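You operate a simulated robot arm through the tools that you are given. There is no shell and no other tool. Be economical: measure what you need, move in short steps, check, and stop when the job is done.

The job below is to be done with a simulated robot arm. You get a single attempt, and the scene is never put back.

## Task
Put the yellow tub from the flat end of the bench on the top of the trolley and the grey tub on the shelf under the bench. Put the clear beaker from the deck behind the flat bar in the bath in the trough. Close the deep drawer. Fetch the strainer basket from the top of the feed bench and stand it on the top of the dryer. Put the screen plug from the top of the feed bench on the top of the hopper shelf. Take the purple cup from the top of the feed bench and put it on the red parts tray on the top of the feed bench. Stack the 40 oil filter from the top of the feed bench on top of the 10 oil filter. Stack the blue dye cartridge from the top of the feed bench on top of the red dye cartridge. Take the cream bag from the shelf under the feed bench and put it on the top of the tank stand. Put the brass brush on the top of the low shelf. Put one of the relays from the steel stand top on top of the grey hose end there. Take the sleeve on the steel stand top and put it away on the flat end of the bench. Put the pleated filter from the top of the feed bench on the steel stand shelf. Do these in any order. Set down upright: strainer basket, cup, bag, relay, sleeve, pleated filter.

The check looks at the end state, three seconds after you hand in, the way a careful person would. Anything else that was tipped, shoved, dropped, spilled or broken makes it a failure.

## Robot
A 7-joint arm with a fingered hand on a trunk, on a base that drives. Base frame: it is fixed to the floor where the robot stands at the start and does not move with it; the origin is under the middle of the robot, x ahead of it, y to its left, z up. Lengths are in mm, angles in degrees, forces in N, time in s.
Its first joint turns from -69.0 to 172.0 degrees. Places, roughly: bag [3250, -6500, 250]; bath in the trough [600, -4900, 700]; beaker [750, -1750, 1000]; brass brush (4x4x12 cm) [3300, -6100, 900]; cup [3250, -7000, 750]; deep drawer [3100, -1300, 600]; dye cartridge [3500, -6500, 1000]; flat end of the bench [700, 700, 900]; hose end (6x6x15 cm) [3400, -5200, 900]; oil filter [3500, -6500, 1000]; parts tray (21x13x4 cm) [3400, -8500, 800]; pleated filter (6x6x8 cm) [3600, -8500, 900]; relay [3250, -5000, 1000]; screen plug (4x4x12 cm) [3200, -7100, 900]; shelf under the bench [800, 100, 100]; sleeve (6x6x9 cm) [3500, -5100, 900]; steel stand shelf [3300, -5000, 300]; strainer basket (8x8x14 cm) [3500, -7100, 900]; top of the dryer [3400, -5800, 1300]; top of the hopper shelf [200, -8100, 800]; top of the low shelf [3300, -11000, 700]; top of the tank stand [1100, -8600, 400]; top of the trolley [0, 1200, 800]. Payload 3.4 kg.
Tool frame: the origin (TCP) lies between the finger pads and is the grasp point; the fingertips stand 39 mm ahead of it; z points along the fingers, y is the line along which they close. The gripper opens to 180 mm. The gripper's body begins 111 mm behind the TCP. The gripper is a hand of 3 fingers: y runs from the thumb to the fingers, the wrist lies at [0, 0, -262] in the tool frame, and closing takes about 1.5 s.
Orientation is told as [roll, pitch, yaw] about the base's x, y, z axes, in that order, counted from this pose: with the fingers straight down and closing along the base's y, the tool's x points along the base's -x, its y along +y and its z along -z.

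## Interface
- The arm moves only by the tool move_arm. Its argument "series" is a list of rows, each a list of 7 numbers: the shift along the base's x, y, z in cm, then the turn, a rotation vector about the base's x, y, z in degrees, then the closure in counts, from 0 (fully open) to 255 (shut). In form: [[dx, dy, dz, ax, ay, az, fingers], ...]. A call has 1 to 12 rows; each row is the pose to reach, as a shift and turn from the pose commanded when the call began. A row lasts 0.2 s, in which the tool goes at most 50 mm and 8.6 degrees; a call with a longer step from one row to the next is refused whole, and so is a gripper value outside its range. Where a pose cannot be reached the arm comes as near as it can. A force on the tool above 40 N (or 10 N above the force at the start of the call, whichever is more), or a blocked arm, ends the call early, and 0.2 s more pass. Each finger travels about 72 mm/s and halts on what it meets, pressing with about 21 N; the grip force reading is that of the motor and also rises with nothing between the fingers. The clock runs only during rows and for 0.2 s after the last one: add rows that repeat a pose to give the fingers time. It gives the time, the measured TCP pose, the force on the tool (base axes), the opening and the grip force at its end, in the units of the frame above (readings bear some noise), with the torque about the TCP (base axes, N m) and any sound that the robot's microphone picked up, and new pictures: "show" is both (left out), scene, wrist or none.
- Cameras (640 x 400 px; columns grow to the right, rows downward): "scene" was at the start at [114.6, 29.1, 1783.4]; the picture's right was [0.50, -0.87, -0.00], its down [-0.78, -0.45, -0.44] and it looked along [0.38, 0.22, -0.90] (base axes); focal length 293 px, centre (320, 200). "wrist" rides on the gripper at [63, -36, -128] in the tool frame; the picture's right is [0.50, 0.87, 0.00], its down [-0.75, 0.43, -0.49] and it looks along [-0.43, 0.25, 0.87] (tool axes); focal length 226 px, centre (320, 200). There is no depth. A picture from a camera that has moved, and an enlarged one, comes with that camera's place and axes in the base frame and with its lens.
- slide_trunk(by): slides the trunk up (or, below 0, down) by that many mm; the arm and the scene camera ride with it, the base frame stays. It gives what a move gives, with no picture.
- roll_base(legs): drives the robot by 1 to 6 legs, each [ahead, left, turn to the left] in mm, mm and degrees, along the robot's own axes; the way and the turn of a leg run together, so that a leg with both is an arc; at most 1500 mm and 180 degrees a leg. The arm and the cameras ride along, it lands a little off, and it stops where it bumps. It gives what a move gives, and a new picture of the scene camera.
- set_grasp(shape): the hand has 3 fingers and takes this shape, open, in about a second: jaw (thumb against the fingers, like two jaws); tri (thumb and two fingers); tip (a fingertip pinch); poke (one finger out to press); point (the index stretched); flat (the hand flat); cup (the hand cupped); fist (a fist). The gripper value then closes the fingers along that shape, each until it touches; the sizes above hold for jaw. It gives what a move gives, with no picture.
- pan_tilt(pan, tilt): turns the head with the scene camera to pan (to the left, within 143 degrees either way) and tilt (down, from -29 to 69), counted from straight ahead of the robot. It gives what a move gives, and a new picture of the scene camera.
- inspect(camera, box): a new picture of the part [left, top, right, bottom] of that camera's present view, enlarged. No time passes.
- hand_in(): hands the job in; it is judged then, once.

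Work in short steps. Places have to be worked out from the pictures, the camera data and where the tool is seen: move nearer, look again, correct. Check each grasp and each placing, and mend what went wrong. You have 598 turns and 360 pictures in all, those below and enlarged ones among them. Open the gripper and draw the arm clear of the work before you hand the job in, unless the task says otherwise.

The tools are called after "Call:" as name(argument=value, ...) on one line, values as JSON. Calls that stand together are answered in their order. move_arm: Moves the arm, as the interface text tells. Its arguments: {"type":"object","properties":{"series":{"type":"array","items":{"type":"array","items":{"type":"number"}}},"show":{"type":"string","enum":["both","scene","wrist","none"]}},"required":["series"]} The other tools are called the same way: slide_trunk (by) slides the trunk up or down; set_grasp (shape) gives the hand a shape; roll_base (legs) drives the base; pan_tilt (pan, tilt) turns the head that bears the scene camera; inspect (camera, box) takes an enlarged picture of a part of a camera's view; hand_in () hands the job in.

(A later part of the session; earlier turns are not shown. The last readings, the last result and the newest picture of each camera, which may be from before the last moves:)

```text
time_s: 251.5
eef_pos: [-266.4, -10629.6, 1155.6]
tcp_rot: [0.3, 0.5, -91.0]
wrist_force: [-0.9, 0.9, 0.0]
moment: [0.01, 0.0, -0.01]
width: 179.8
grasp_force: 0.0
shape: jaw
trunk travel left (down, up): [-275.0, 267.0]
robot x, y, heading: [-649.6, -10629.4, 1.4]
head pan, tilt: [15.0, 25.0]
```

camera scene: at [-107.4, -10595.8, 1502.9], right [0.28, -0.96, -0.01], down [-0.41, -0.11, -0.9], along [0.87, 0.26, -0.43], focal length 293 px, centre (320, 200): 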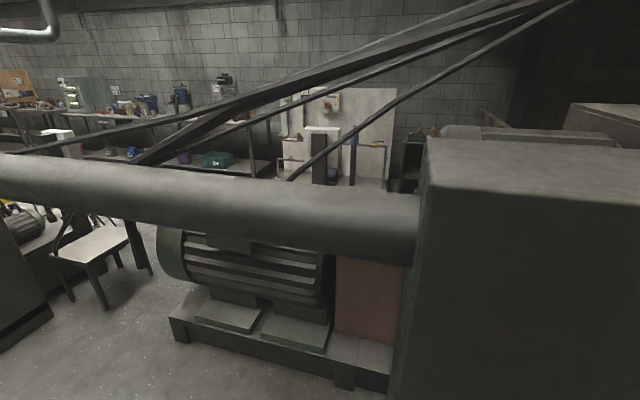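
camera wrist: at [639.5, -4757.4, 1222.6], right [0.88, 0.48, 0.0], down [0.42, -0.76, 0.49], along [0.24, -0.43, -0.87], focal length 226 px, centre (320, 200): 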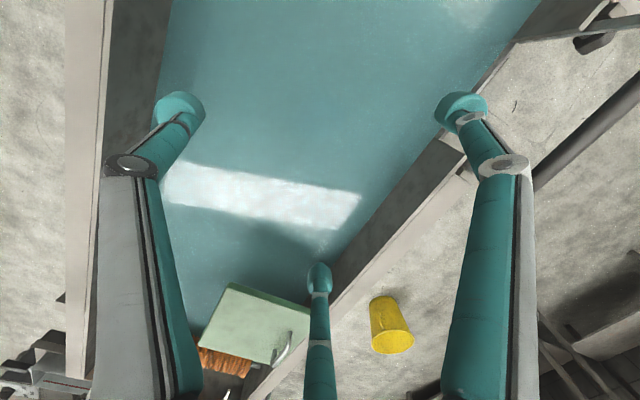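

I see the white-topped tank stand near (1040,-8660), reachable from the far side. Now I'll drive north in long legs.

Call:
roll_base(legs=[[0, 0, -1.4], [0, 1450, 0], [0, 1450, 0], [0, 1450, 0], [0, 1450, 0], [0, 1450, 0]])

```text
time_s: 286.6
eef_pos: [-71.7, -3335.9, 1156.0]
tcp_rot: [0.5, 0.4, -95.0]
wrist_force: [-0.3, -0.9, 0.0]
moment: [0.02, -0.04, -0.04]
width: 180.1
grasp_force: 0.1
shape: jaw
trunk travel left (down, up): [-275.0, 267.0]
robot x, y, heading: [-453.0, -3301.5, -2.4]
head pan, tilt: [15.0, 25.0]
camera scene: at [-299.2, -3299.0, 1837.9], right [0.22, -0.98, -0.01], down [-0.42, -0.08, -0.91], along [0.88, 0.2, -0.42], focal length 293 px, centre (320, 200)
```

scene: 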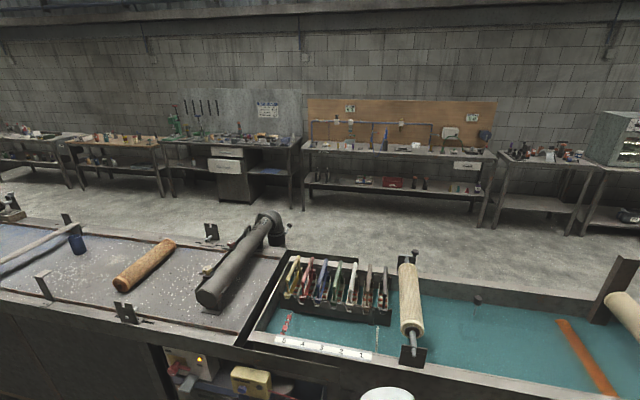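

Call:
roll_base(legs=[[0, 0, 2.4], [-300, 1400, 0], [0, 1400, 0], [0, 1400, 0], [0, 1350, 0]])

Call:
pan_tilt(pan=0, tilt=30)

```text
time_s: 313.6
eef_pos: [-312.7, 2214.7, 1157.1]
tcp_rot: [0.6, 0.8, -91.3]
wrist_force: [0.5, -0.1, 0.1]
moment: [0.03, 0.02, 0.0]
width: 180.0
grasp_force: 0.1
shape: jaw
trunk travel left (down, up): [-275.0, 267.0]
robot x, y, heading: [-687.6, 2228.6, 1.1]
head pan, tilt: [15.0, 25.0]
camera scene: at [-539.8, 2225.5, 1837.9], right [0.28, -0.96, -0.02], down [-0.41, -0.1, -0.91], along [0.87, 0.26, -0.42], focal length 293 px, centre (320, 200)
```

scene: 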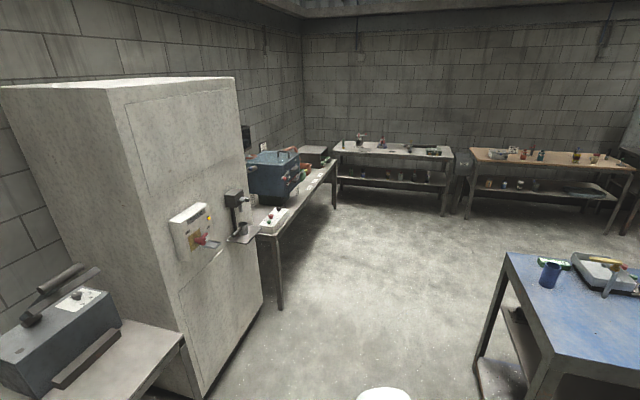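

```text
time_s: 314.4
eef_pos: [-314.0, 2217.5, 1156.7]
tcp_rot: [0.6, 0.4, -91.5]
wrist_force: [0.0, 0.2, -0.6]
moment: [0.04, 0.01, 0.01]
width: 179.9
grasp_force: 0.0
shape: jaw
trunk travel left (down, up): [-275.0, 267.0]
robot x, y, heading: [-689.8, 2222.5, 1.2]
head pan, tilt: [0.0, 30.0]
camera scene: at [-538.2, 2205.0, 1829.6], right [0.02, -1.0, -0.01], down [-0.5, 0.0, -0.86], along [0.86, 0.02, -0.5], focal length 293 px, centre (320, 200)
```

scene: 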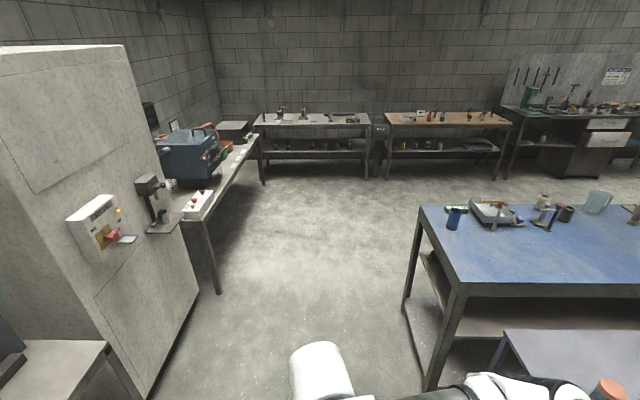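

The corridor ahead is clear (bench end at y≈1610, cabinets at y≈3060). I'll drive east to x≈2050 and then south to the drawer cabinet near y=-1300.

Call:
roll_base(legs=[[0, 100, -1.2], [1400, 0, 0], [1340, 0, 0], [0, -1300, 0], [0, -1300, 0], [0, -1000, 0]])

Call:
pan_tilt(pan=0, tilt=45)

```text
time_s: 345.2
eef_pos: [2417.5, -1178.3, 1158.5]
tcp_rot: [0.8, -1.6, -90.7]
wrist_force: [-1.1, 0.1, 0.0]
moment: [-0.1, -0.05, 0.04]
width: 179.8
grasp_force: 0.1
shape: jaw
trunk travel left (down, up): [-275.0, 267.0]
robot x, y, heading: [2046.3, -1213.5, 1.7]
head pan, tilt: [0.0, 30.0]
camera scene: at [2194.9, -1175.4, 1829.6], right [0.03, -1.0, 0.02], down [-0.5, -0.03, -0.86], along [0.86, 0.01, -0.5], focal length 293 px, centre (320, 200)
```

scene: 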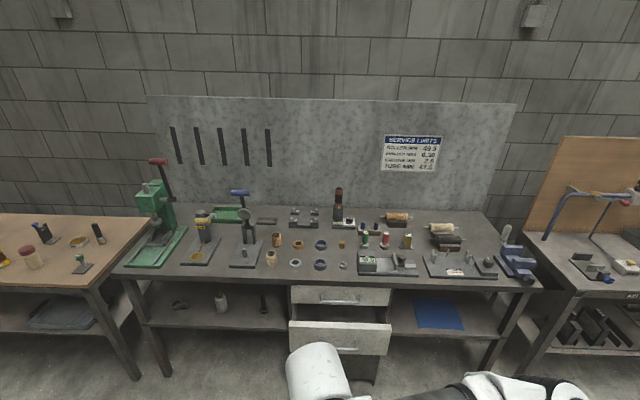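

```text
time_s: 345.9
eef_pos: [2414.5, -1177.9, 1157.6]
tcp_rot: [1.1, -1.4, -90.5]
wrist_force: [-1.1, 0.5, -0.9]
moment: [-0.07, -0.01, 0.0]
width: 179.8
grasp_force: 0.0
shape: jaw
trunk travel left (down, up): [-275.0, 267.0]
robot x, y, heading: [2042.1, -1207.4, 1.6]
head pan, tilt: [0.0, 45.0]
camera scene: at [2186.2, -1186.5, 1807.3], right [0.03, -1.0, 0.01], down [-0.71, -0.03, -0.71], along [0.71, 0.01, -0.71], focal length 293 px, centre (320, 200)
```

scene: 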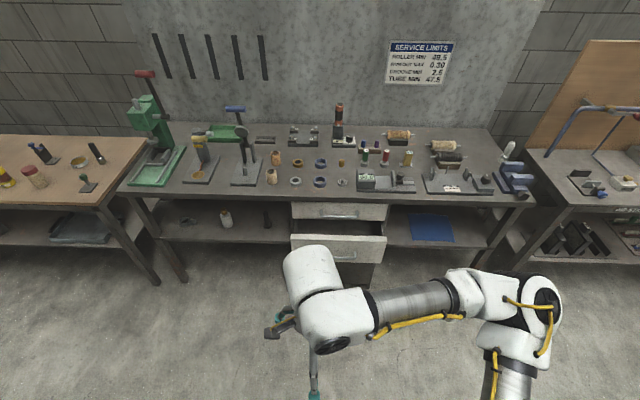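

The deep drawer is the lower one, standing open. Its front is at about x≈3057, y≈-1260, z 490..700, and the closed plane is about x≈3165. I'll close the fingers, tilt the hand forward and lower it to z≈600, then push.

Call:
move_arm(series=[[2, 0, -4, 0, -7, 0, 60], [4, 0, -8, 0, -14, 0, 120], [6, 0, -12, 0, -21, 0, 200], [8, 0, -16, 0, -28, 0, 255], [10, 0, -20, 0, -35, 0, 255], [12, 0, -24, 0, -42, 0, 255], [14, 0, -28, 0, -49, 0, 255], [16, 0, -32, 0, -56, 0, 255], [18, 0, -36, 0, -63, 0, 255], [20, 0, -40, 0, -70, 0, 255], [20, 0, -44, 0, -75, 0, 255], [20, 0, -48, 0, -80, 0, 255]])

```text
time_s: 348.5
eef_pos: [2615.3, -1197.6, 675.3]
tcp_rot: [80.9, 0.4, -90.5]
wrist_force: [0.1, 0.6, -0.5]
moment: [0.02, 0.0, 0.01]
width: 0.0
grasp_force: 20.9
shape: jaw
out of reach, approached as far as the arm can: row 4, 5
trunk travel left (down, up): [-275.0, 267.0]
robot x, y, heading: [2049.1, -1211.0, 1.5]
head pan, tilt: [0.0, 45.0]
camera scene: at [2185.1, -1200.7, 1807.4], right [0.03, -1.0, 0.0], down [-0.71, -0.02, -0.71], along [0.71, 0.02, -0.71], focal length 293 px, centre (320, 200)
camera wrist: at [2485.3, -1132.5, 660.2], right [0.14, 0.49, 0.86], down [-0.42, -0.75, 0.5], along [0.89, -0.44, 0.1], focal length 226 px, centre (320, 200)
```

scene: 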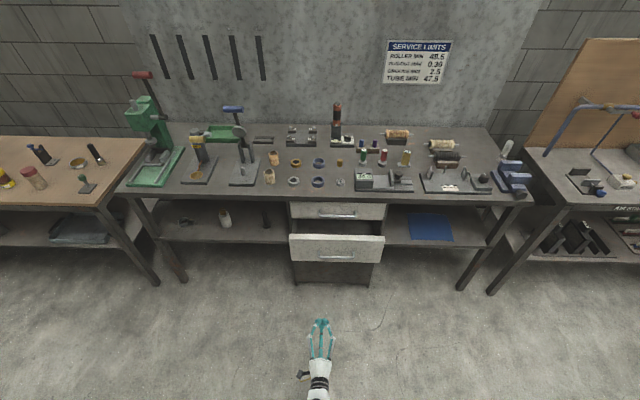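
wrist: 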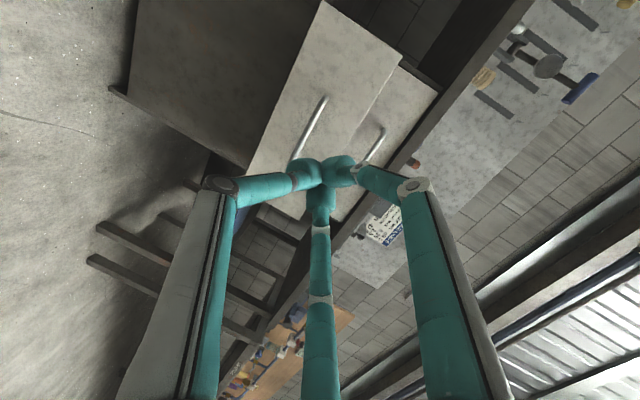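

The fingers point forward, closed. I'll align to y≈-1258, z≈620 and drive up until the tips are just before the drawer front.

Call:
move_arm(series=[[-2, -3, -2.5, 0, 0, 0, 255], [-4, -6, -5.5, 0, 0, 0, 255]], show="none")

Call:
roll_base(legs=[[380, 0, -1]])

Call:
move_arm(series=[[0, 0, 0, 0, 0, 0, 255]], show="wrist")

```text
time_s: 349.1
eef_pos: [2575.9, -1255.4, 620.0]
tcp_rot: [81.0, 0.5, -90.6]
wrist_force: [0.6, 0.6, -0.4]
moment: [-0.02, 0.0, -0.05]
width: 0.0
grasp_force: 21.2
shape: jaw
trunk travel left (down, up): [-275.0, 267.0]
robot x, y, heading: [2046.8, -1206.5, 1.6]
head pan, tilt: [0.0, 45.0]
```

```text
time_s: 351.6
eef_pos: [2960.1, -1266.9, 620.3]
tcp_rot: [80.9, 0.6, -92.1]
wrist_force: [-0.5, 0.1, 0.1]
moment: [0.0, 0.03, -0.02]
width: 0.0
grasp_force: 20.7
shape: jaw
trunk travel left (down, up): [-275.0, 267.0]
robot x, y, heading: [2426.5, -1202.4, -0.2]
head pan, tilt: [0.0, 45.0]
camera scene: at [2570.1, -1208.7, 1807.4], right [0.0, -1.0, 0.0], down [-0.71, 0.0, -0.71], along [0.71, 0.0, -0.71], focal length 293 px, centre (320, 200)
```

scene: 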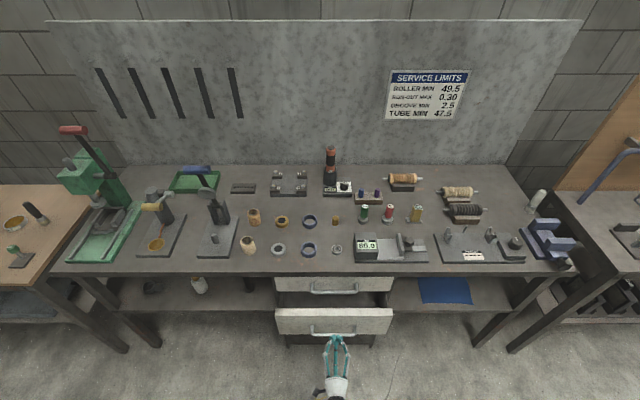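

```text
time_s: 352.0
eef_pos: [2960.0, -1265.7, 620.5]
tcp_rot: [81.0, 0.6, -92.2]
wrist_force: [-0.4, 0.4, -0.4]
moment: [0.0, 0.01, -0.02]
width: 0.0
grasp_force: 20.6
shape: jaw
trunk travel left (down, up): [-275.0, 267.0]
robot x, y, heading: [2433.3, -1206.7, 0.1]
head pan, tilt: [0.0, 45.0]
camera wrist: at [2829.7, -1198.0, 605.3], right [0.16, 0.49, 0.86], down [-0.45, -0.74, 0.5], along [0.88, -0.46, 0.1], focal length 226 px, centre (320, 200)
```

wrist: 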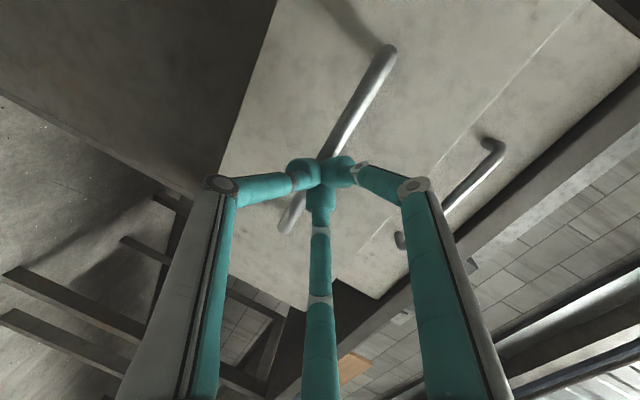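

The handle is at fingertip height, so I'll go 4 cm up and push forward on the panel in small steps.

Call:
move_arm(series=[[0, 0, 2, 0, 0, 0, 255], [0, 0, 4, 0, 0, 0, 255], [1, 0, 4, 0, 0, 0, 255], [2, 0, 4, 0, 0, 0, 255], [3, 0, 4, 0, 0, 0, 255], [4, 0, 4, 0, 0, 0, 255], [5, 0, 4, 0, 0, 0, 255], [6, 0, 4, 0, 0, 0, 255], [7, 0, 4, 0, 0, 0, 255]], show="scene")

```text
time_s: 354.0
eef_pos: [3029.0, -1266.7, 660.9]
tcp_rot: [80.9, 0.5, -92.1]
wrist_force: [-0.4, 0.2, 0.1]
moment: [-0.02, 0.0, 0.03]
width: 0.1
grasp_force: 20.8
shape: jaw
trunk travel left (down, up): [-275.0, 267.0]
robot x, y, heading: [2429.2, -1206.0, 0.1]
head pan, tilt: [0.0, 45.0]
camera scene: at [2570.0, -1210.1, 1807.4], right [0.0, -1.0, 0.0], down [-0.71, 0.0, -0.71], along [0.71, 0.0, -0.71], focal length 293 px, centre (320, 200)
```

scene: 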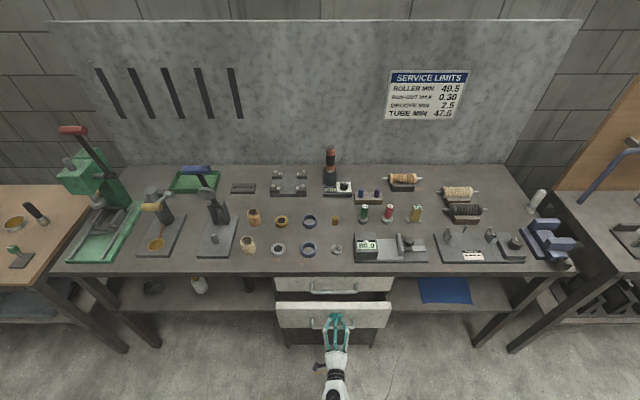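

The drawer is gliding in. I'll keep pushing in small steps.

Call:
move_arm(series=[[1, 0, 0, 0, 0, 0, 255], [2, 0, 0, 0, 0, 0, 255], [3, 0, 0, 0, 0, 0, 255], [4, 0, 0, 0, 0, 0, 255], [5, 0, 0, 0, 0, 0, 255], [6, 0, 0, 0, 0, 0, 255], [7, 0, 0, 0, 0, 0, 255], [8, 0, 0, 0, 0, 0, 255]], show="scene")

```text
time_s: 355.8
eef_pos: [3100.5, -1263.4, 656.7]
tcp_rot: [80.6, 0.3, -92.0]
wrist_force: [-21.7, -0.8, 5.8]
moment: [0.0, -0.18, -0.12]
width: 0.0
grasp_force: 21.0
shape: jaw
trunk travel left (down, up): [-275.0, 267.0]
robot x, y, heading: [2430.0, -1205.3, 0.1]
head pan, tilt: [0.0, 45.0]
stopped in row 8: the force on the tool passed its limit (the readings are from after the stop); the commanded pose is now the measured one
camera scene: at [2566.6, -1210.8, 1807.6], right [0.0, -1.0, 0.0], down [-0.71, 0.0, -0.71], along [0.71, 0.0, -0.71], focal length 293 px, centre (320, 200)
```

scene: 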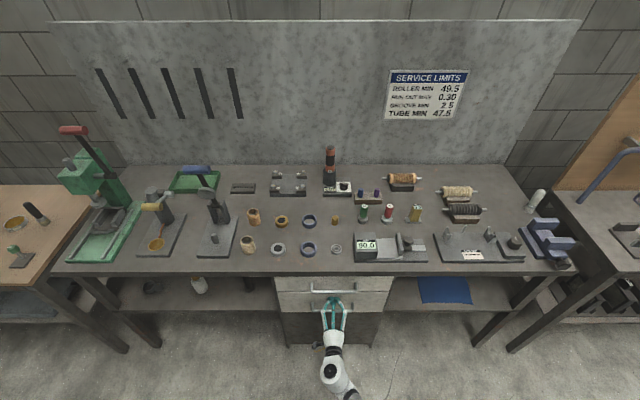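

Call:
inspect(camera="scene", box=[250, 260, 420, 360])

```text
3.76 times, centred on (335, 310) of scene
camera zoom: at [2566.6, -1210.8, 1807.6], right [0.0, -1.0, 0.0], down [-0.71, 0.0, -0.71], along [0.71, 0.0, -0.71], focal length 1103 px, centre (264, -214)
```

zoom: 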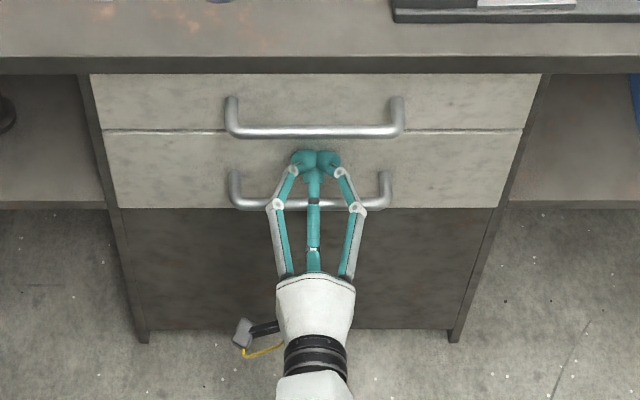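

The drawer is shut flush. I'll withdraw, back away and return the arm to the upright-tool posture.

Call:
move_arm(series=[[-3, 0, 0, 0, 0, 0, 255], [-7, 0, 0, 0, 0, 0, 255], [-11, 0, 0, 0, 0, 0, 255], [-15, 0, 0, 0, 0, 0, 255]], show="none")

Call:
roll_base(legs=[[-450, 0, 0]])

Call:
move_arm(series=[[0, 1, 4, 0, 6, 0, 255], [0, 2, 8, 0, 12, 0, 255], [-1, 3, 12, 0, 18, 0, 200], [-2, 4, 16, 0, 25, 0, 150], [-3, 4, 20, 0, 32, 0, 100], [-4, 4, 24, 0, 39, 0, 50], [-5, 4, 28, 0, 46, 0, 0], [-6, 4, 32, 0, 53, 0, 0], [-7, 4, 36, 0, 60, 0, 0], [-8, 4, 40, 0, 67, 0, 0], [-9, 4, 44, 0, 74, 0, 0], [-10, 4, 48, 0, 81, 0, 0]], show="none")

```text
time_s: 356.8
eef_pos: [2953.3, -1263.3, 657.4]
tcp_rot: [80.7, 0.3, -92.1]
wrist_force: [0.6, -1.4, -0.2]
moment: [-0.01, 0.0, -0.06]
width: 0.3
grasp_force: 20.7
shape: jaw
trunk travel left (down, up): [-275.0, 267.0]
robot x, y, heading: [2428.3, -1206.5, 0.2]
head pan, tilt: [0.0, 45.0]
```

```text
time_s: 359.5
eef_pos: [2503.9, -1262.7, 658.1]
tcp_rot: [80.8, 0.4, -92.0]
wrist_force: [0.1, 0.7, 0.6]
moment: [0.01, -0.03, 0.04]
width: 0.0
grasp_force: 21.0
shape: jaw
trunk travel left (down, up): [-275.0, 267.0]
robot x, y, heading: [1981.1, -1206.7, 0.1]
head pan, tilt: [0.0, 45.0]
camera scene: at [2119.1, -1210.2, 1807.5], right [0.0, -1.0, 0.0], down [-0.71, 0.0, -0.71], along [0.71, 0.0, -0.71], focal length 293 px, centre (320, 200)
```

scene: 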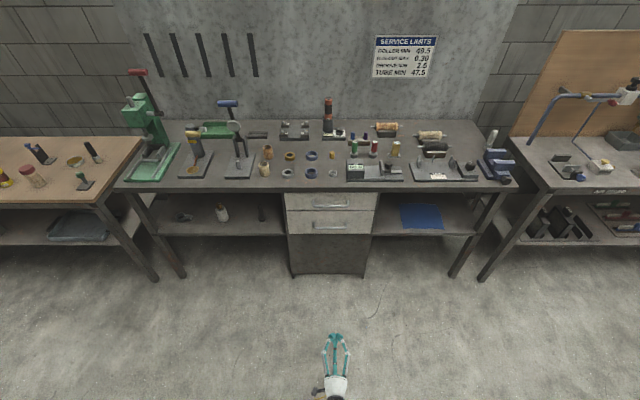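

```text
time_s: 360.7
eef_pos: [2467.5, -1273.3, 818.7]
tcp_rot: [49.9, -12.7, -89.7]
wrist_force: [-1.2, -0.7, -0.1]
moment: [0.02, -0.04, -0.01]
width: 83.2
grasp_force: 0.1
shape: jaw
trunk travel left (down, up): [-275.0, 267.0]
robot x, y, heading: [1982.1, -1209.3, 0.1]
head pan, tilt: [0.0, 45.0]
stopped in row 6: the arm was blocked; the commanded pose is now the measured one
```

The arm was blocked, probably by itself. I'll move the hand forward while continuing to level the tool.

Call:
move_arm(series=[[4, 0, 0, 0, 0, 0, 0], [8, 0, 0, 0, 0, 0, 0], [10, 0, 3, 0, 6, 0, 0], [12, 0, 6, 0, 12, 0, 0], [13, 0, 10, 0, 19, 0, 0]], show="scene")

```text
time_s: 361.9
eef_pos: [2596.8, -1271.6, 917.3]
tcp_rot: [30.2, -11.6, -85.3]
wrist_force: [-0.7, -0.5, 0.9]
moment: [-0.01, -0.06, 0.01]
width: 179.8
grasp_force: 0.0
shape: jaw
trunk travel left (down, up): [-275.0, 267.0]
robot x, y, heading: [1980.6, -1205.1, -0.0]
head pan, tilt: [0.0, 45.0]
camera scene: at [2123.7, -1208.2, 1807.1], right [0.0, -1.0, 0.0], down [-0.71, 0.0, -0.7], along [0.7, 0.0, -0.71], focal length 293 px, centre (320, 200)
```

scene: 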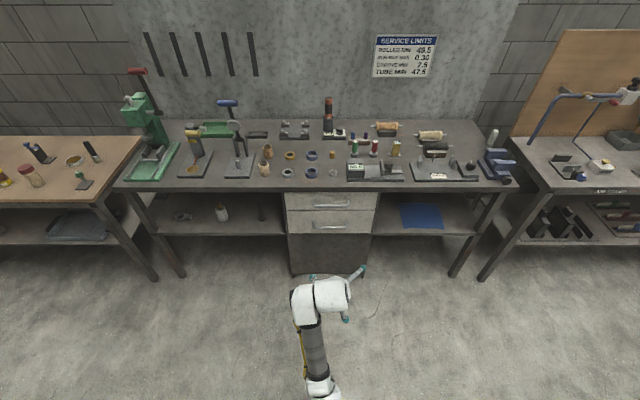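

Call:
move_arm(series=[[0, 0, 4, 1.5, 4, -0.6, 0], [0, 0, 8, 3, 8, -1.2, 0], [0, 0, 12, 4.5, 12, -1.8, 0], [0, 0, 16, 6, 16, -2.4, 0], [0, 0, 20, 7.5, 20, -3, 0], [-2, 0, 23, 9.5, 25, -4, 0], [-4, 0, 24, 11.6, 30, -5, 0]], show="scene")

```text
time_s: 363.5
eef_pos: [2717.8, -1263.9, 1172.3]
tcp_rot: [3.6, 0.5, -87.2]
wrist_force: [0.7, 0.6, 0.0]
moment: [0.0, 0.03, 0.04]
width: 180.0
grasp_force: 0.0
shape: jaw
out of reach, approached as far as the arm can: row 1, 2, 3, 4, 5, 6, 7
trunk travel left (down, up): [-275.0, 267.0]
robot x, y, heading: [1980.8, -1201.4, 0.0]
head pan, tilt: [0.0, 45.0]
camera scene: at [2127.7, -1207.5, 1806.6], right [0.0, -1.0, 0.0], down [-0.71, 0.0, -0.7], along [0.7, 0.0, -0.71], focal length 293 px, centre (320, 200)
```

scene: 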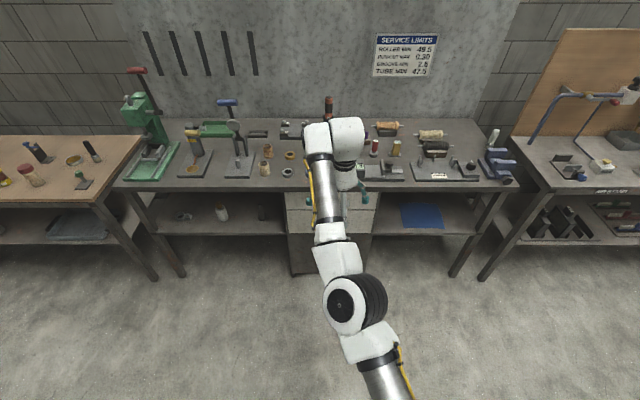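

It's at the straight-arm limit again, so I'll use the same remedy: tilt forward 40°, retract, and level.

Call:
move_arm(series=[[0, 0, -2, 0, -8, 6, 0], [0, 0, -4, 0, -16, 12, 0], [0, 0, -6, 0, -22, 18, 0], [0, 0, -6, 0, -28, 24, 0], [0, 0, -6, 0, -33, 30, 0], [0, 0, -6, 0, -38, 36, 0]], show="scene")

```text
refused: row 1 steps farther than a row can; nothing moved
```

Call:
move_arm(series=[[0, 0, -2, 0, -6, 5, 0], [0, 0, -4, 0, -12, 10, 0], [0, 0, -6, 0, -18, 15, 0], [0, 0, -6, 0, -24, 20, 0], [0, 0, -6, 0, -30, 25, 0], [0, 0, -6, 0, -36, 30, 0], [0, 0, -6, 0, -42, 35, 0]], show="scene")

```text
time_s: 365.1
eef_pos: [2712.5, -1264.8, 1125.0]
tcp_rot: [43.1, -13.2, -55.2]
wrist_force: [-0.3, 0.0, -0.5]
moment: [-0.01, 0.0, 0.02]
width: 179.6
grasp_force: 0.1
shape: jaw
out of reach, approached as far as the arm can: row 1, 2, 3, 4, 5
trunk travel left (down, up): [-275.0, 267.0]
robot x, y, heading: [1979.1, -1204.8, -0.3]
head pan, tilt: [0.0, 45.0]
camera scene: at [2124.5, -1208.9, 1807.1], right [0.0, -1.0, 0.0], down [-0.71, 0.0, -0.7], along [0.7, 0.0, -0.71], focal length 293 px, centre (320, 200)
```

scene: 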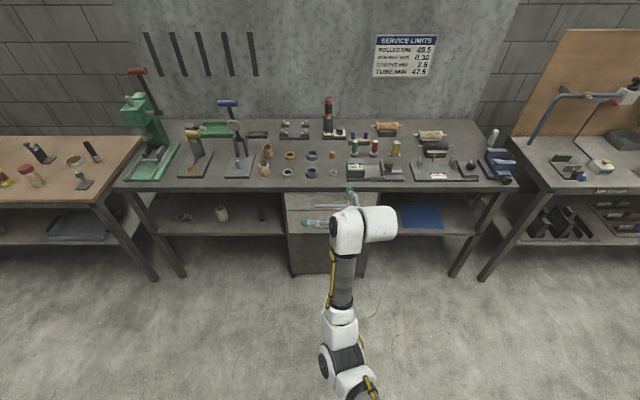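

Call:
move_arm(series=[[-4, 2, 1, 0, 0, 0, 0], [-8, 4, 2, 0, 0, 0, 0], [-12, 6, 3, 0, 0, 0, 0], [-16, 8, 4, 0, 0, 0, 0], [-20, 10, 5, 0, 0, 0, 0], [-24, 12, 6, 0, 0, 0, 0], [-28, 14, 6, 0, 0, 0, 0]], show="scene")

```text
time_s: 366.7
eef_pos: [2516.7, -1084.9, 1034.9]
tcp_rot: [45.7, -13.9, -55.6]
wrist_force: [0.0, -1.0, 0.5]
moment: [-0.05, 0.0, -0.02]
width: 180.1
grasp_force: 0.1
shape: jaw
out of reach, approached as far as the arm can: row 1, 2, 3, 4, 5, 6, 7
trunk travel left (down, up): [-275.0, 267.0]
robot x, y, heading: [1982.1, -1205.7, 0.3]
head pan, tilt: [0.0, 45.0]
camera scene: at [2116.1, -1204.8, 1807.9], right [0.0, -1.0, 0.0], down [-0.71, 0.0, -0.71], along [0.71, 0.0, -0.71], focal length 293 px, centre (320, 200)
```

scene: 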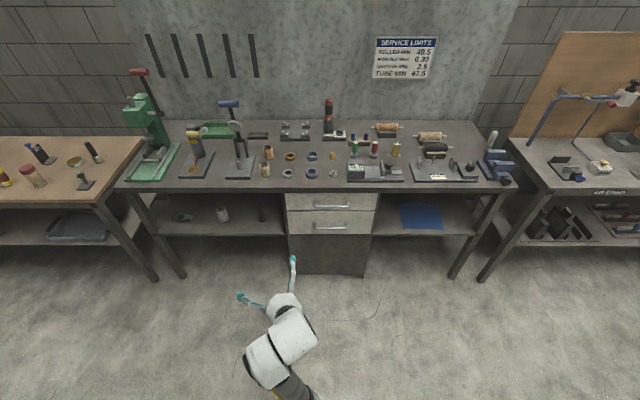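

The elbow has bent the wrong way (its negative side). I'll stretch the arm out again with the tool level, then repeat the exact sequence that worked before.

Call:
move_arm(series=[[4, -2, 0, 0, 6, -5, 0], [8, -4, 0, 0, 12, -10, 0], [12, -6, 0, 0, 18, -15, 0], [16, -8, 0, 0, 24, -20, 0], [20, -10, 0, 0, 30, -25, 0], [24, -12, 0, 0, 36, -30, 0], [28, -14, 0, 0, 42, -35, 0], [32, -14, 0, 0, 42, -35, 0], [36, -14, 0, 0, 42, -35, 0], [40, -14, 0, 0, 42, -35, 0]], show="none")

Call:
move_arm(series=[[4, 0, 0, 0, 0, 8, 0], [8, 0, 0, 0, 0, 16, 0], [12, 0, 0, 0, 0, 24, 0], [16, 0, 0, 0, 0, 32, 0], [20, 0, 0, 0, 0, 36, 0], [24, 0, 0, 0, 0, 36, 0]], show="scene")

```text
time_s: 368.9
eef_pos: [2780.4, -1257.1, 1015.3]
tcp_rot: [3.8, 0.7, -87.3]
wrist_force: [-0.4, 0.6, 0.6]
moment: [0.01, 0.0, 0.01]
width: 180.0
grasp_force: 0.0
shape: jaw
out of reach, approached as far as the arm can: row 1, 2, 3, 4, 7, 8, 9, 10
trunk travel left (down, up): [-275.0, 267.0]
robot x, y, heading: [1977.3, -1203.4, -0.2]
head pan, tilt: [0.0, 45.0]
```

```text
time_s: 370.3
eef_pos: [2789.4, -1315.5, 982.9]
tcp_rot: [3.6, 0.7, -51.1]
wrist_force: [0.1, 0.2, -0.3]
moment: [0.03, 0.04, -0.02]
width: 180.0
grasp_force: 0.0
shape: jaw
out of reach, approached as far as the arm can: row 1, 2, 3, 4, 5, 6
trunk travel left (down, up): [-275.0, 267.0]
robot x, y, heading: [1980.8, -1209.3, -0.3]
head pan, tilt: [0.0, 45.0]
camera scene: at [2128.1, -1209.2, 1806.7], right [0.0, -1.0, 0.0], down [-0.71, 0.0, -0.7], along [0.7, 0.0, -0.71], focal length 293 px, centre (320, 200)
```

scene: 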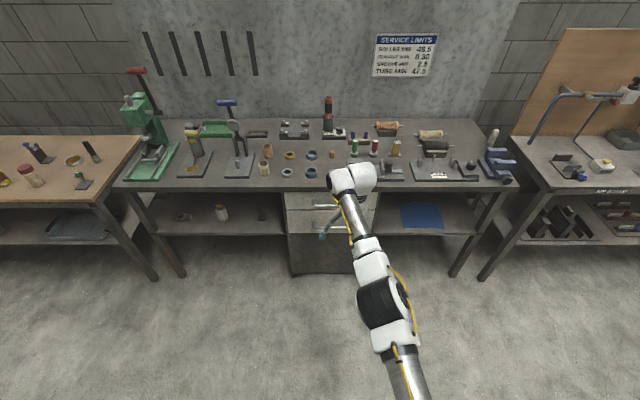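

Call:
move_arm(series=[[0, 0, 0, 0, -8, 0, 0], [0, 0, 0, 0, -16, 0, 0], [0, 0, 0, 0, -24, 0, 0], [0, 0, 0, 0, -32, 0, 0], [0, 0, 0, 0, -40, 0, 0]], show="scene")

```text
time_s: 371.5
eef_pos: [2790.0, -1319.3, 982.1]
tcp_rot: [37.0, -23.2, -58.1]
wrist_force: [0.0, 0.1, -1.1]
moment: [0.01, -0.02, 0.01]
width: 179.8
grasp_force: 0.1
shape: jaw
trunk travel left (down, up): [-275.0, 267.0]
robot x, y, heading: [1978.0, -1205.0, -0.1]
head pan, tilt: [0.0, 45.0]
camera scene: at [2124.4, -1209.6, 1807.1], right [0.0, -1.0, 0.0], down [-0.71, 0.0, -0.7], along [0.7, 0.0, -0.71], focal length 293 px, centre (320, 200)
```

scene: 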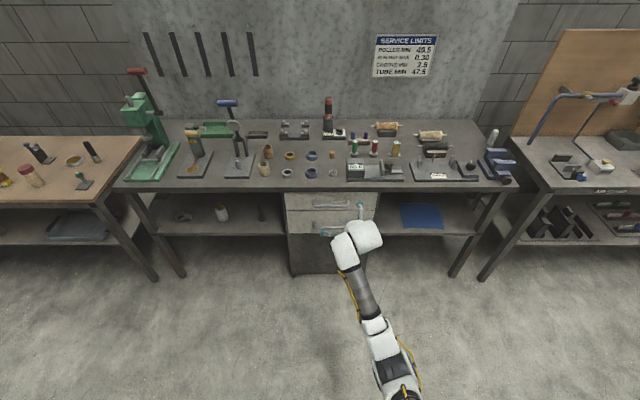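

Call:
move_arm(series=[[-4, 0, 2, 0, 0, 0, 0], [-8, 0, 4, 0, 0, 0, 0], [-12, 0, 6, 0, 0, 0, 0], [-16, 0, 8, 0, 0, 0, 0], [-20, 0, 10, 0, 0, 0, 0], [-24, 0, 12, 0, 0, 0, 0]], show="scene")

```text
time_s: 372.9
eef_pos: [2549.3, -1311.9, 1100.8]
tcp_rot: [36.7, -23.5, -58.0]
wrist_force: [-0.1, 0.2, -0.9]
moment: [-0.03, 0.0, -0.02]
width: 180.0
grasp_force: 0.1
shape: jaw
trunk travel left (down, up): [-275.0, 267.0]
robot x, y, heading: [1980.1, -1205.6, -0.0]
head pan, tilt: [0.0, 45.0]
camera scene: at [2120.8, -1211.2, 1807.5], right [0.0, -1.0, 0.0], down [-0.71, 0.0, -0.71], along [0.71, 0.0, -0.71], focal length 293 px, centre (320, 200)
```

scene: 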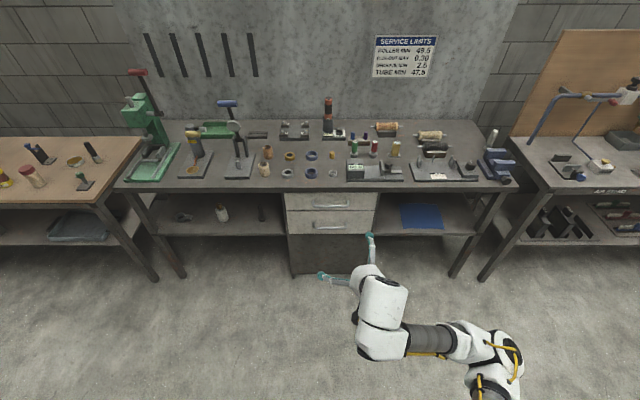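

The elbow is back in the good configuration. I'll level the tool, yaw back to -90 and then head south to the steel stand.

Call:
move_arm(series=[[0, 0, 2, 0, 8, 0, 0], [0, 0, 4, 0, 16, 0, 0], [0, 0, 6, 0, 24, 0, 0], [0, 0, 8, 0, 32, 0, 0], [-2, 0, 8, 0, 40, 0, 0]], show="none")

Call:
move_arm(series=[[0, 1.5, 0, 0, 0, -8, 0], [0, 3, 0, 0, 0, -16, 0], [0, 4.5, 0, 0, 0, -24, 0], [0, 6, 0, 0, 0, -32, 0], [0, 7, 0, 0, 3.5, -38.5, 0]], show="none")

Call:
roll_base(legs=[[0, -1300, 0], [0, -1300, 0], [0, -1050, 0]])

Call:
pan_tilt(pan=0, tilt=40)

```text
time_s: 374.1
eef_pos: [2528.8, -1317.7, 1183.3]
tcp_rot: [3.8, 0.8, -51.3]
wrist_force: [-1.0, -0.6, -0.5]
moment: [-0.02, 0.01, -0.02]
width: 179.8
grasp_force: 0.1
shape: jaw
trunk travel left (down, up): [-275.0, 267.0]
robot x, y, heading: [1983.0, -1203.1, 0.1]
head pan, tilt: [0.0, 45.0]
```

```text
time_s: 375.3
eef_pos: [2530.2, -1246.6, 1182.1]
tcp_rot: [0.2, 1.7, -90.0]
wrist_force: [0.6, -0.6, -0.1]
moment: [-0.02, -0.02, 0.01]
width: 179.8
grasp_force: 0.1
shape: jaw
trunk travel left (down, up): [-275.0, 267.0]
robot x, y, heading: [1985.4, -1205.0, 0.0]
head pan, tilt: [0.0, 45.0]
```

```text
time_s: 392.8
eef_pos: [2651.7, -4823.3, 1182.9]
tcp_rot: [0.5, 1.6, -86.4]
wrist_force: [0.1, 0.3, -0.3]
moment: [-0.01, -0.03, 0.04]
width: 179.9
grasp_force: 0.0
shape: jaw
trunk travel left (down, up): [-275.0, 267.0]
robot x, y, heading: [2099.0, -4820.3, 3.3]
head pan, tilt: [0.0, 45.0]
camera scene: at [2242.4, -4807.5, 1807.2], right [0.06, -1.0, 0.0], down [-0.71, -0.04, -0.7], along [0.7, 0.04, -0.71], focal length 293 px, centre (320, 200)
```

scene: 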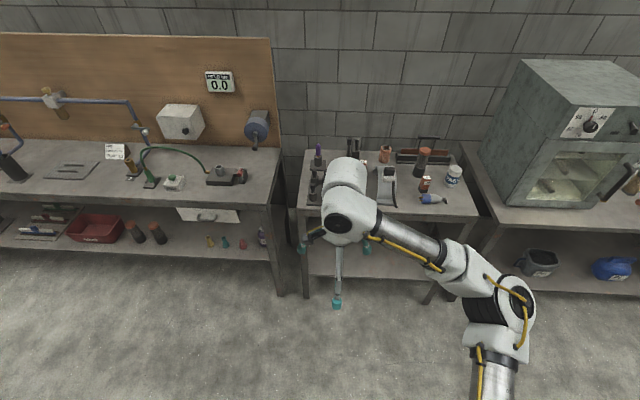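

```text
time_s: 393.5
eef_pos: [2647.1, -4821.8, 1184.4]
tcp_rot: [0.8, 1.5, -86.5]
wrist_force: [-0.3, 0.5, 0.7]
moment: [-0.02, 0.01, 0.02]
width: 179.8
grasp_force: 0.1
shape: jaw
trunk travel left (down, up): [-275.0, 267.0]
robot x, y, heading: [2097.1, -4817.2, 3.3]
head pan, tilt: [0.0, 40.0]
camera scene: at [2246.4, -4811.8, 1814.4], right [0.06, -1.0, 0.0], down [-0.64, -0.04, -0.76], along [0.76, 0.05, -0.65], focal length 293 px, centre (320, 200)
```

scene: 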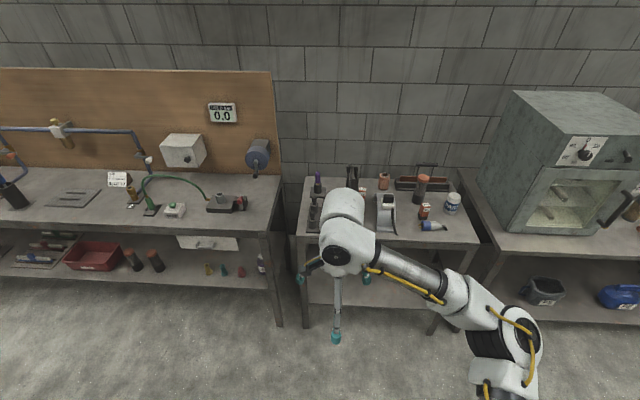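

The small table ahead is the steel stand, and the dryer is the oven to its right. I'll inspect the stand top.

Call:
inspect(camera="scene", box=[290, 150, 490, 275])

```text
3.20 times, centred on (390, 212) of scene
camera zoom: at [2246.4, -4811.8, 1814.4], right [0.06, -1.0, 0.0], down [-0.64, -0.04, -0.76], along [0.76, 0.05, -0.65], focal length 938 px, centre (96, 160)
```

zoom: 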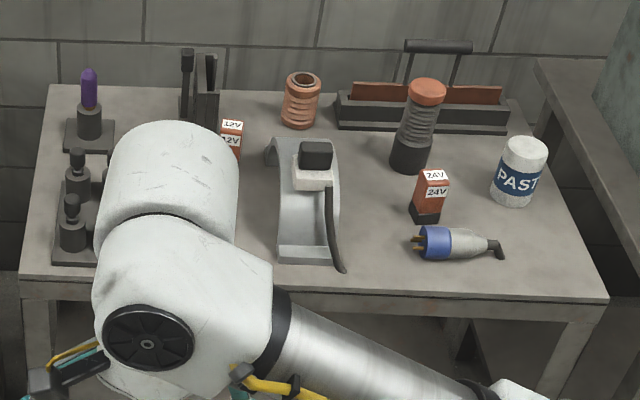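

The stand holds two relays (12V, 24V), the copper sleeve near (3426,-5057), the hose end near (3328,-5205) with its top at z≈1050, a pulley, a plug and a paste jar. I'll straighten the heading and drive up to the stand.

Call:
roll_base(legs=[[0, 0, -3.3], [520, -330, 0]])

Call:
move_arm(series=[[0, 0, 1, 0, 0, 0, 0]], show="wrist")

```text
time_s: 397.4
eef_pos: [3164.6, -5196.4, 1183.5]
tcp_rot: [0.7, 1.5, -90.0]
wrist_force: [0.5, -0.4, 0.0]
moment: [0.0, -0.01, -0.01]
width: 179.9
grasp_force: 0.1
shape: jaw
trunk travel left (down, up): [-275.0, 267.0]
robot x, y, heading: [2621.1, -5156.1, -0.4]
head pan, tilt: [0.0, 40.0]
camera scene: at [2765.4, -5162.0, 1814.4], right [-0.01, -1.0, 0.0], down [-0.65, 0.01, -0.76], along [0.76, 0.0, -0.65], focal length 293 px, centre (320, 200)
```

scene: 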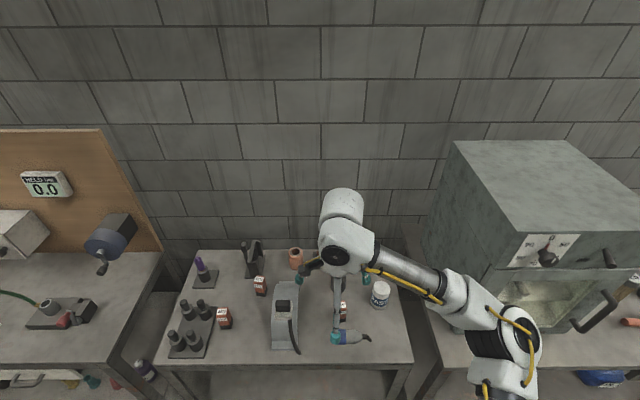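

```text
time_s: 397.8
eef_pos: [3160.7, -5194.2, 1195.9]
tcp_rot: [0.8, 1.5, -90.0]
wrist_force: [-0.1, 0.6, 0.9]
moment: [0.01, -0.02, 0.0]
width: 180.0
grasp_force: 0.1
shape: jaw
trunk travel left (down, up): [-275.0, 267.0]
robot x, y, heading: [2620.0, -5155.1, -0.4]
head pan, tilt: [0.0, 40.0]
camera wrist: at [3122.5, -5134.6, 1325.0], right [0.87, 0.5, 0.03], down [0.43, -0.77, 0.48], along [0.26, -0.41, -0.88], focal length 226 px, centre (320, 200)
```

wrist: 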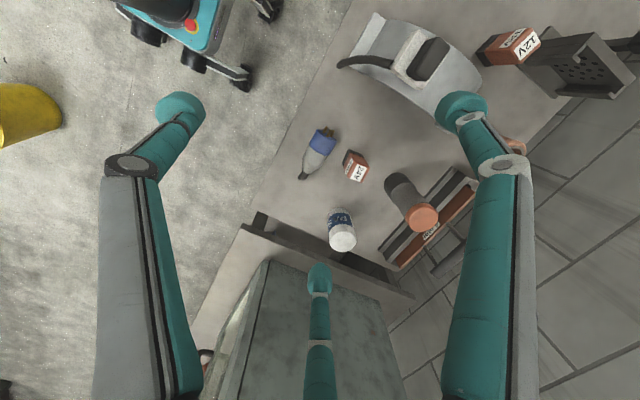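

There are three relays; the 24V one is at about (3259,-5223), with the hose end at about (3350,-5212). I'll level the tool and hover above the 24V relay to look closer.

Call:
move_arm(series=[[3, -0.8, -1, -0.7, 0.4, 0, 0], [6, -1.6, -2, -1.5, 0.8, 0, 0], [9.8, -2.8, -4, -1.5, 0.8, 0, 0], [9.8, -2.8, -7, -1.5, 0.8, 0, 0]], show="wrist")

```text
time_s: 398.8
eef_pos: [3258.9, -5223.8, 1125.7]
tcp_rot: [0.0, -0.1, -90.2]
wrist_force: [-0.6, 0.4, 0.2]
moment: [-0.01, 0.02, 0.0]
width: 180.0
grasp_force: 0.1
shape: jaw
trunk travel left (down, up): [-275.0, 267.0]
robot x, y, heading: [2617.9, -5157.1, -0.3]
head pan, tilt: [0.0, 40.0]
camera wrist: at [3222.9, -5161.0, 1253.9], right [0.87, 0.5, 0.0], down [0.43, -0.75, 0.49], along [0.25, -0.43, -0.87], focal length 226 px, centre (320, 200)
```

wrist: 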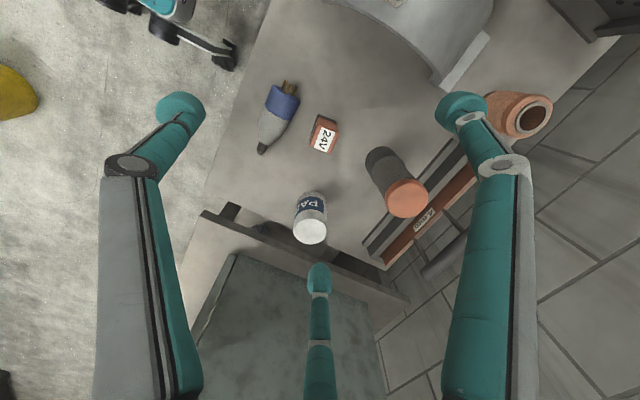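

Call:
inspect(camera="scene", box=[160, 230, 420, 390])

```text
2.46 times, centred on (290, 310) of scene
camera zoom: at [2766.3, -5163.0, 1814.3], right [-0.01, -1.0, 0.0], down [-0.65, 0.01, -0.76], along [0.76, 0.0, -0.65], focal length 721 px, centre (394, -71)
```

zoom: 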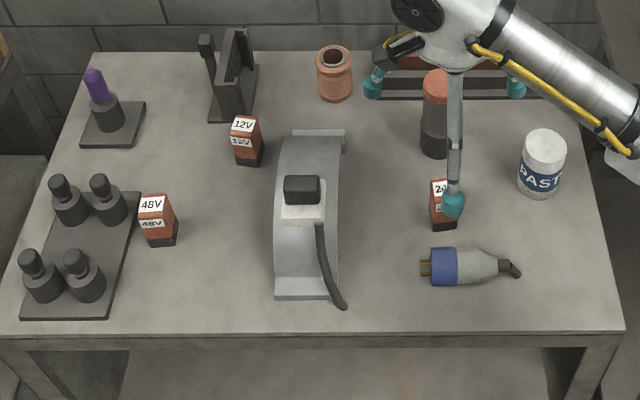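

The 48V relay at about (3229,-4854) has the most free space around it: only the low knob rack is to its left. With yaw 0 the thumb comes from the right and the fingers pass clear, so I'll shift the base left and hover above it.

Call:
move_arm(series=[[-2, 0, 4, 0, 0, 0, 0], [-5, 0, 7, 0, 0, 0, 0]], show="none")

Call:
roll_base(legs=[[50, 280, 0]])

Call:
move_arm(series=[[0, 1, 0, 0, 0, 8, 0], [0, 2, 0, 0, 0, 16, 0], [0, 3, 0, 0, 0, 24, 0], [0, 4, 0, 0, 0, 32, 0], [0, 5, 0, 0, 0, 40, 0], [0, 6, 0, 0, 0, 48, 0], [0, 7, 0, 0, 0, 56, 0], [0, 8, 0, 0, 0, 64, 0], [0, 9, 0, 0, 0, 72, 0], [0, 9, 0, 0, 0, 80, 0], [0, 9, 0, 0, 0, 88, 0], [0, 9, 0, 0, 0, 90, 0]], show="wrist")

```text
time_s: 399.4
eef_pos: [3208.5, -5220.7, 1199.6]
tcp_rot: [0.2, -0.2, -90.1]
wrist_force: [-0.1, -0.3, 0.4]
moment: [0.01, -0.01, 0.0]
width: 180.0
grasp_force: 0.0
shape: jaw
trunk travel left (down, up): [-275.0, 267.0]
robot x, y, heading: [2615.7, -5157.7, -0.3]
head pan, tilt: [0.0, 40.0]
```

```text
time_s: 401.4
eef_pos: [3263.6, -4961.9, 1196.2]
tcp_rot: [0.0, 0.8, -90.6]
wrist_force: [1.2, -1.2, 0.9]
moment: [0.16, 0.09, 0.0]
width: 180.0
grasp_force: 0.1
shape: jaw
trunk travel left (down, up): [-275.0, 267.0]
robot x, y, heading: [2671.1, -4866.3, -0.6]
head pan, tilt: [0.0, 40.0]
camera scene: at [2817.3, -4911.3, 1813.8], right [-0.01, -1.0, -0.02], down [-0.65, 0.02, -0.76], along [0.76, 0.01, -0.65], focal length 293 px, centre (320, 200)
```

scene: 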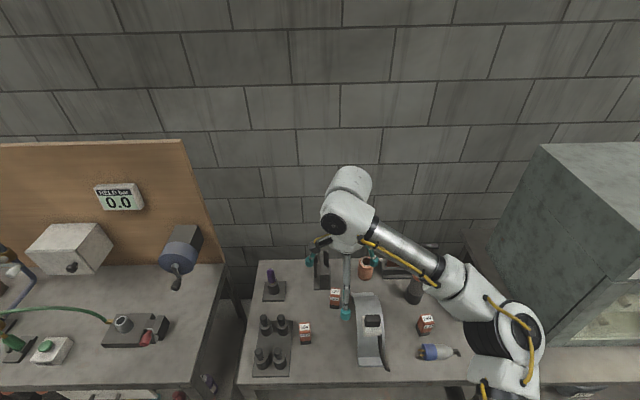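

```text
time_s: 404.0
eef_pos: [3259.2, -4847.8, 1200.9]
tcp_rot: [0.3, -0.3, -0.3]
wrist_force: [0.3, -0.1, 0.0]
moment: [-0.05, -0.02, -0.04]
width: 180.1
grasp_force: 0.0
shape: jaw
trunk travel left (down, up): [-275.0, 267.0]
robot x, y, heading: [2669.2, -4870.6, -0.4]
head pan, tilt: [0.0, 40.0]
camera wrist: at [3196.7, -4883.4, 1327.3], right [-0.49, 0.87, 0.0], down [0.75, 0.43, 0.5], along [0.43, 0.25, -0.87], focal length 226 px, centre (320, 200)
```

wrist: 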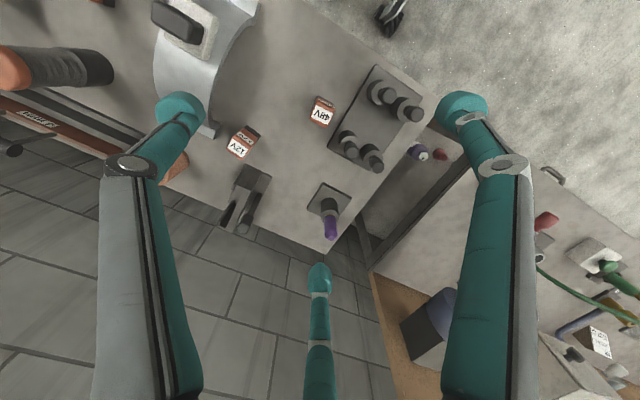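

Yaw 0 works. The 48V relay is at about (3243,-4856), so I'll move over it, come lower and refine.

Call:
move_arm(series=[[-0.8, -0.4, -4, 0, 0, 0, 0], [-1.6, -0.8, -8, 0, 0, 0, 60], [-1.6, -0.8, -12, 0, 0, 0, 120], [-1.6, -0.8, -12, 0, 0, 0, 150], [-1.6, -0.8, -12, 0, 0, 0, 150]], show="wrist")

```text
time_s: 405.2
eef_pos: [3248.3, -4852.5, 1082.5]
tcp_rot: [0.1, -0.3, -0.6]
wrist_force: [1.2, 0.3, -0.5]
moment: [-0.01, -0.04, 0.01]
width: 74.6
grasp_force: 0.2
shape: jaw
trunk travel left (down, up): [-275.0, 267.0]
robot x, y, heading: [2671.4, -4873.7, -0.6]
head pan, tilt: [0.0, 40.0]
camera wrist: at [3184.3, -4888.2, 1209.1], right [-0.49, 0.87, 0.0], down [0.76, 0.43, 0.5], along [0.43, 0.24, -0.87], focal length 226 px, centre (320, 200)
```

wrist: 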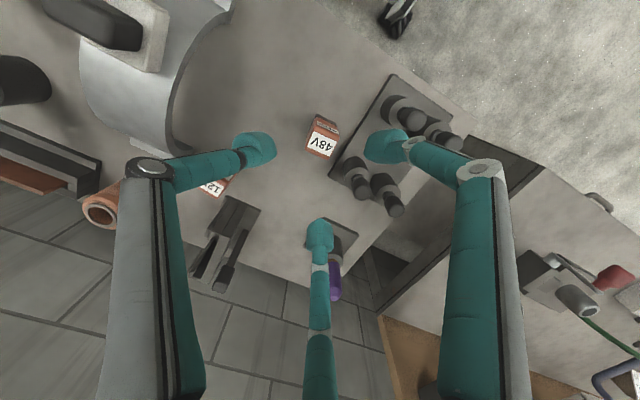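

The relay's top face is nearly under the TCP (about 6 mm off), and the half-closed fingers clear the knobs. I'll correct and descend to z≈950 slowly.

Call:
move_arm(series=[[-0.5, -0.3, -4, 0, 0, 0, 150], [-0.5, -0.3, -8, 0, 0, 0, 150], [-0.5, -0.3, -11, 0, 0, 0, 150]], show="wrist")

```text
time_s: 406.0
eef_pos: [3239.9, -4856.2, 973.1]
tcp_rot: [0.0, -0.4, -0.6]
wrist_force: [0.2, -0.8, -0.8]
moment: [0.02, 0.0, 0.0]
width: 74.7
grasp_force: 0.0
shape: jaw
trunk travel left (down, up): [-275.0, 267.0]
robot x, y, heading: [2669.5, -4873.6, -0.4]
head pan, tilt: [0.0, 40.0]
camera wrist: at [3176.0, -4890.6, 1099.4], right [-0.49, 0.87, 0.0], down [0.76, 0.43, 0.5], along [0.43, 0.24, -0.87], focal length 226 px, centre (320, 200)
```

wrist: 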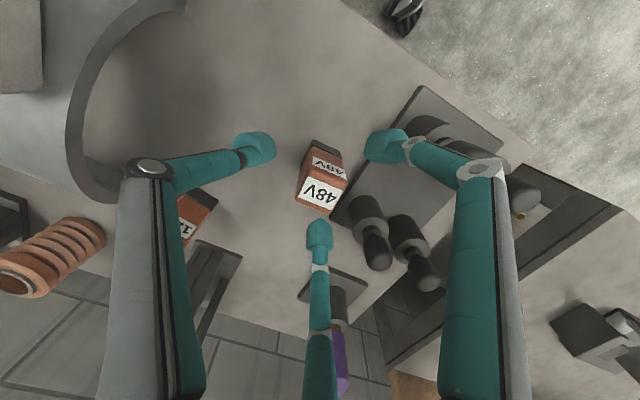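

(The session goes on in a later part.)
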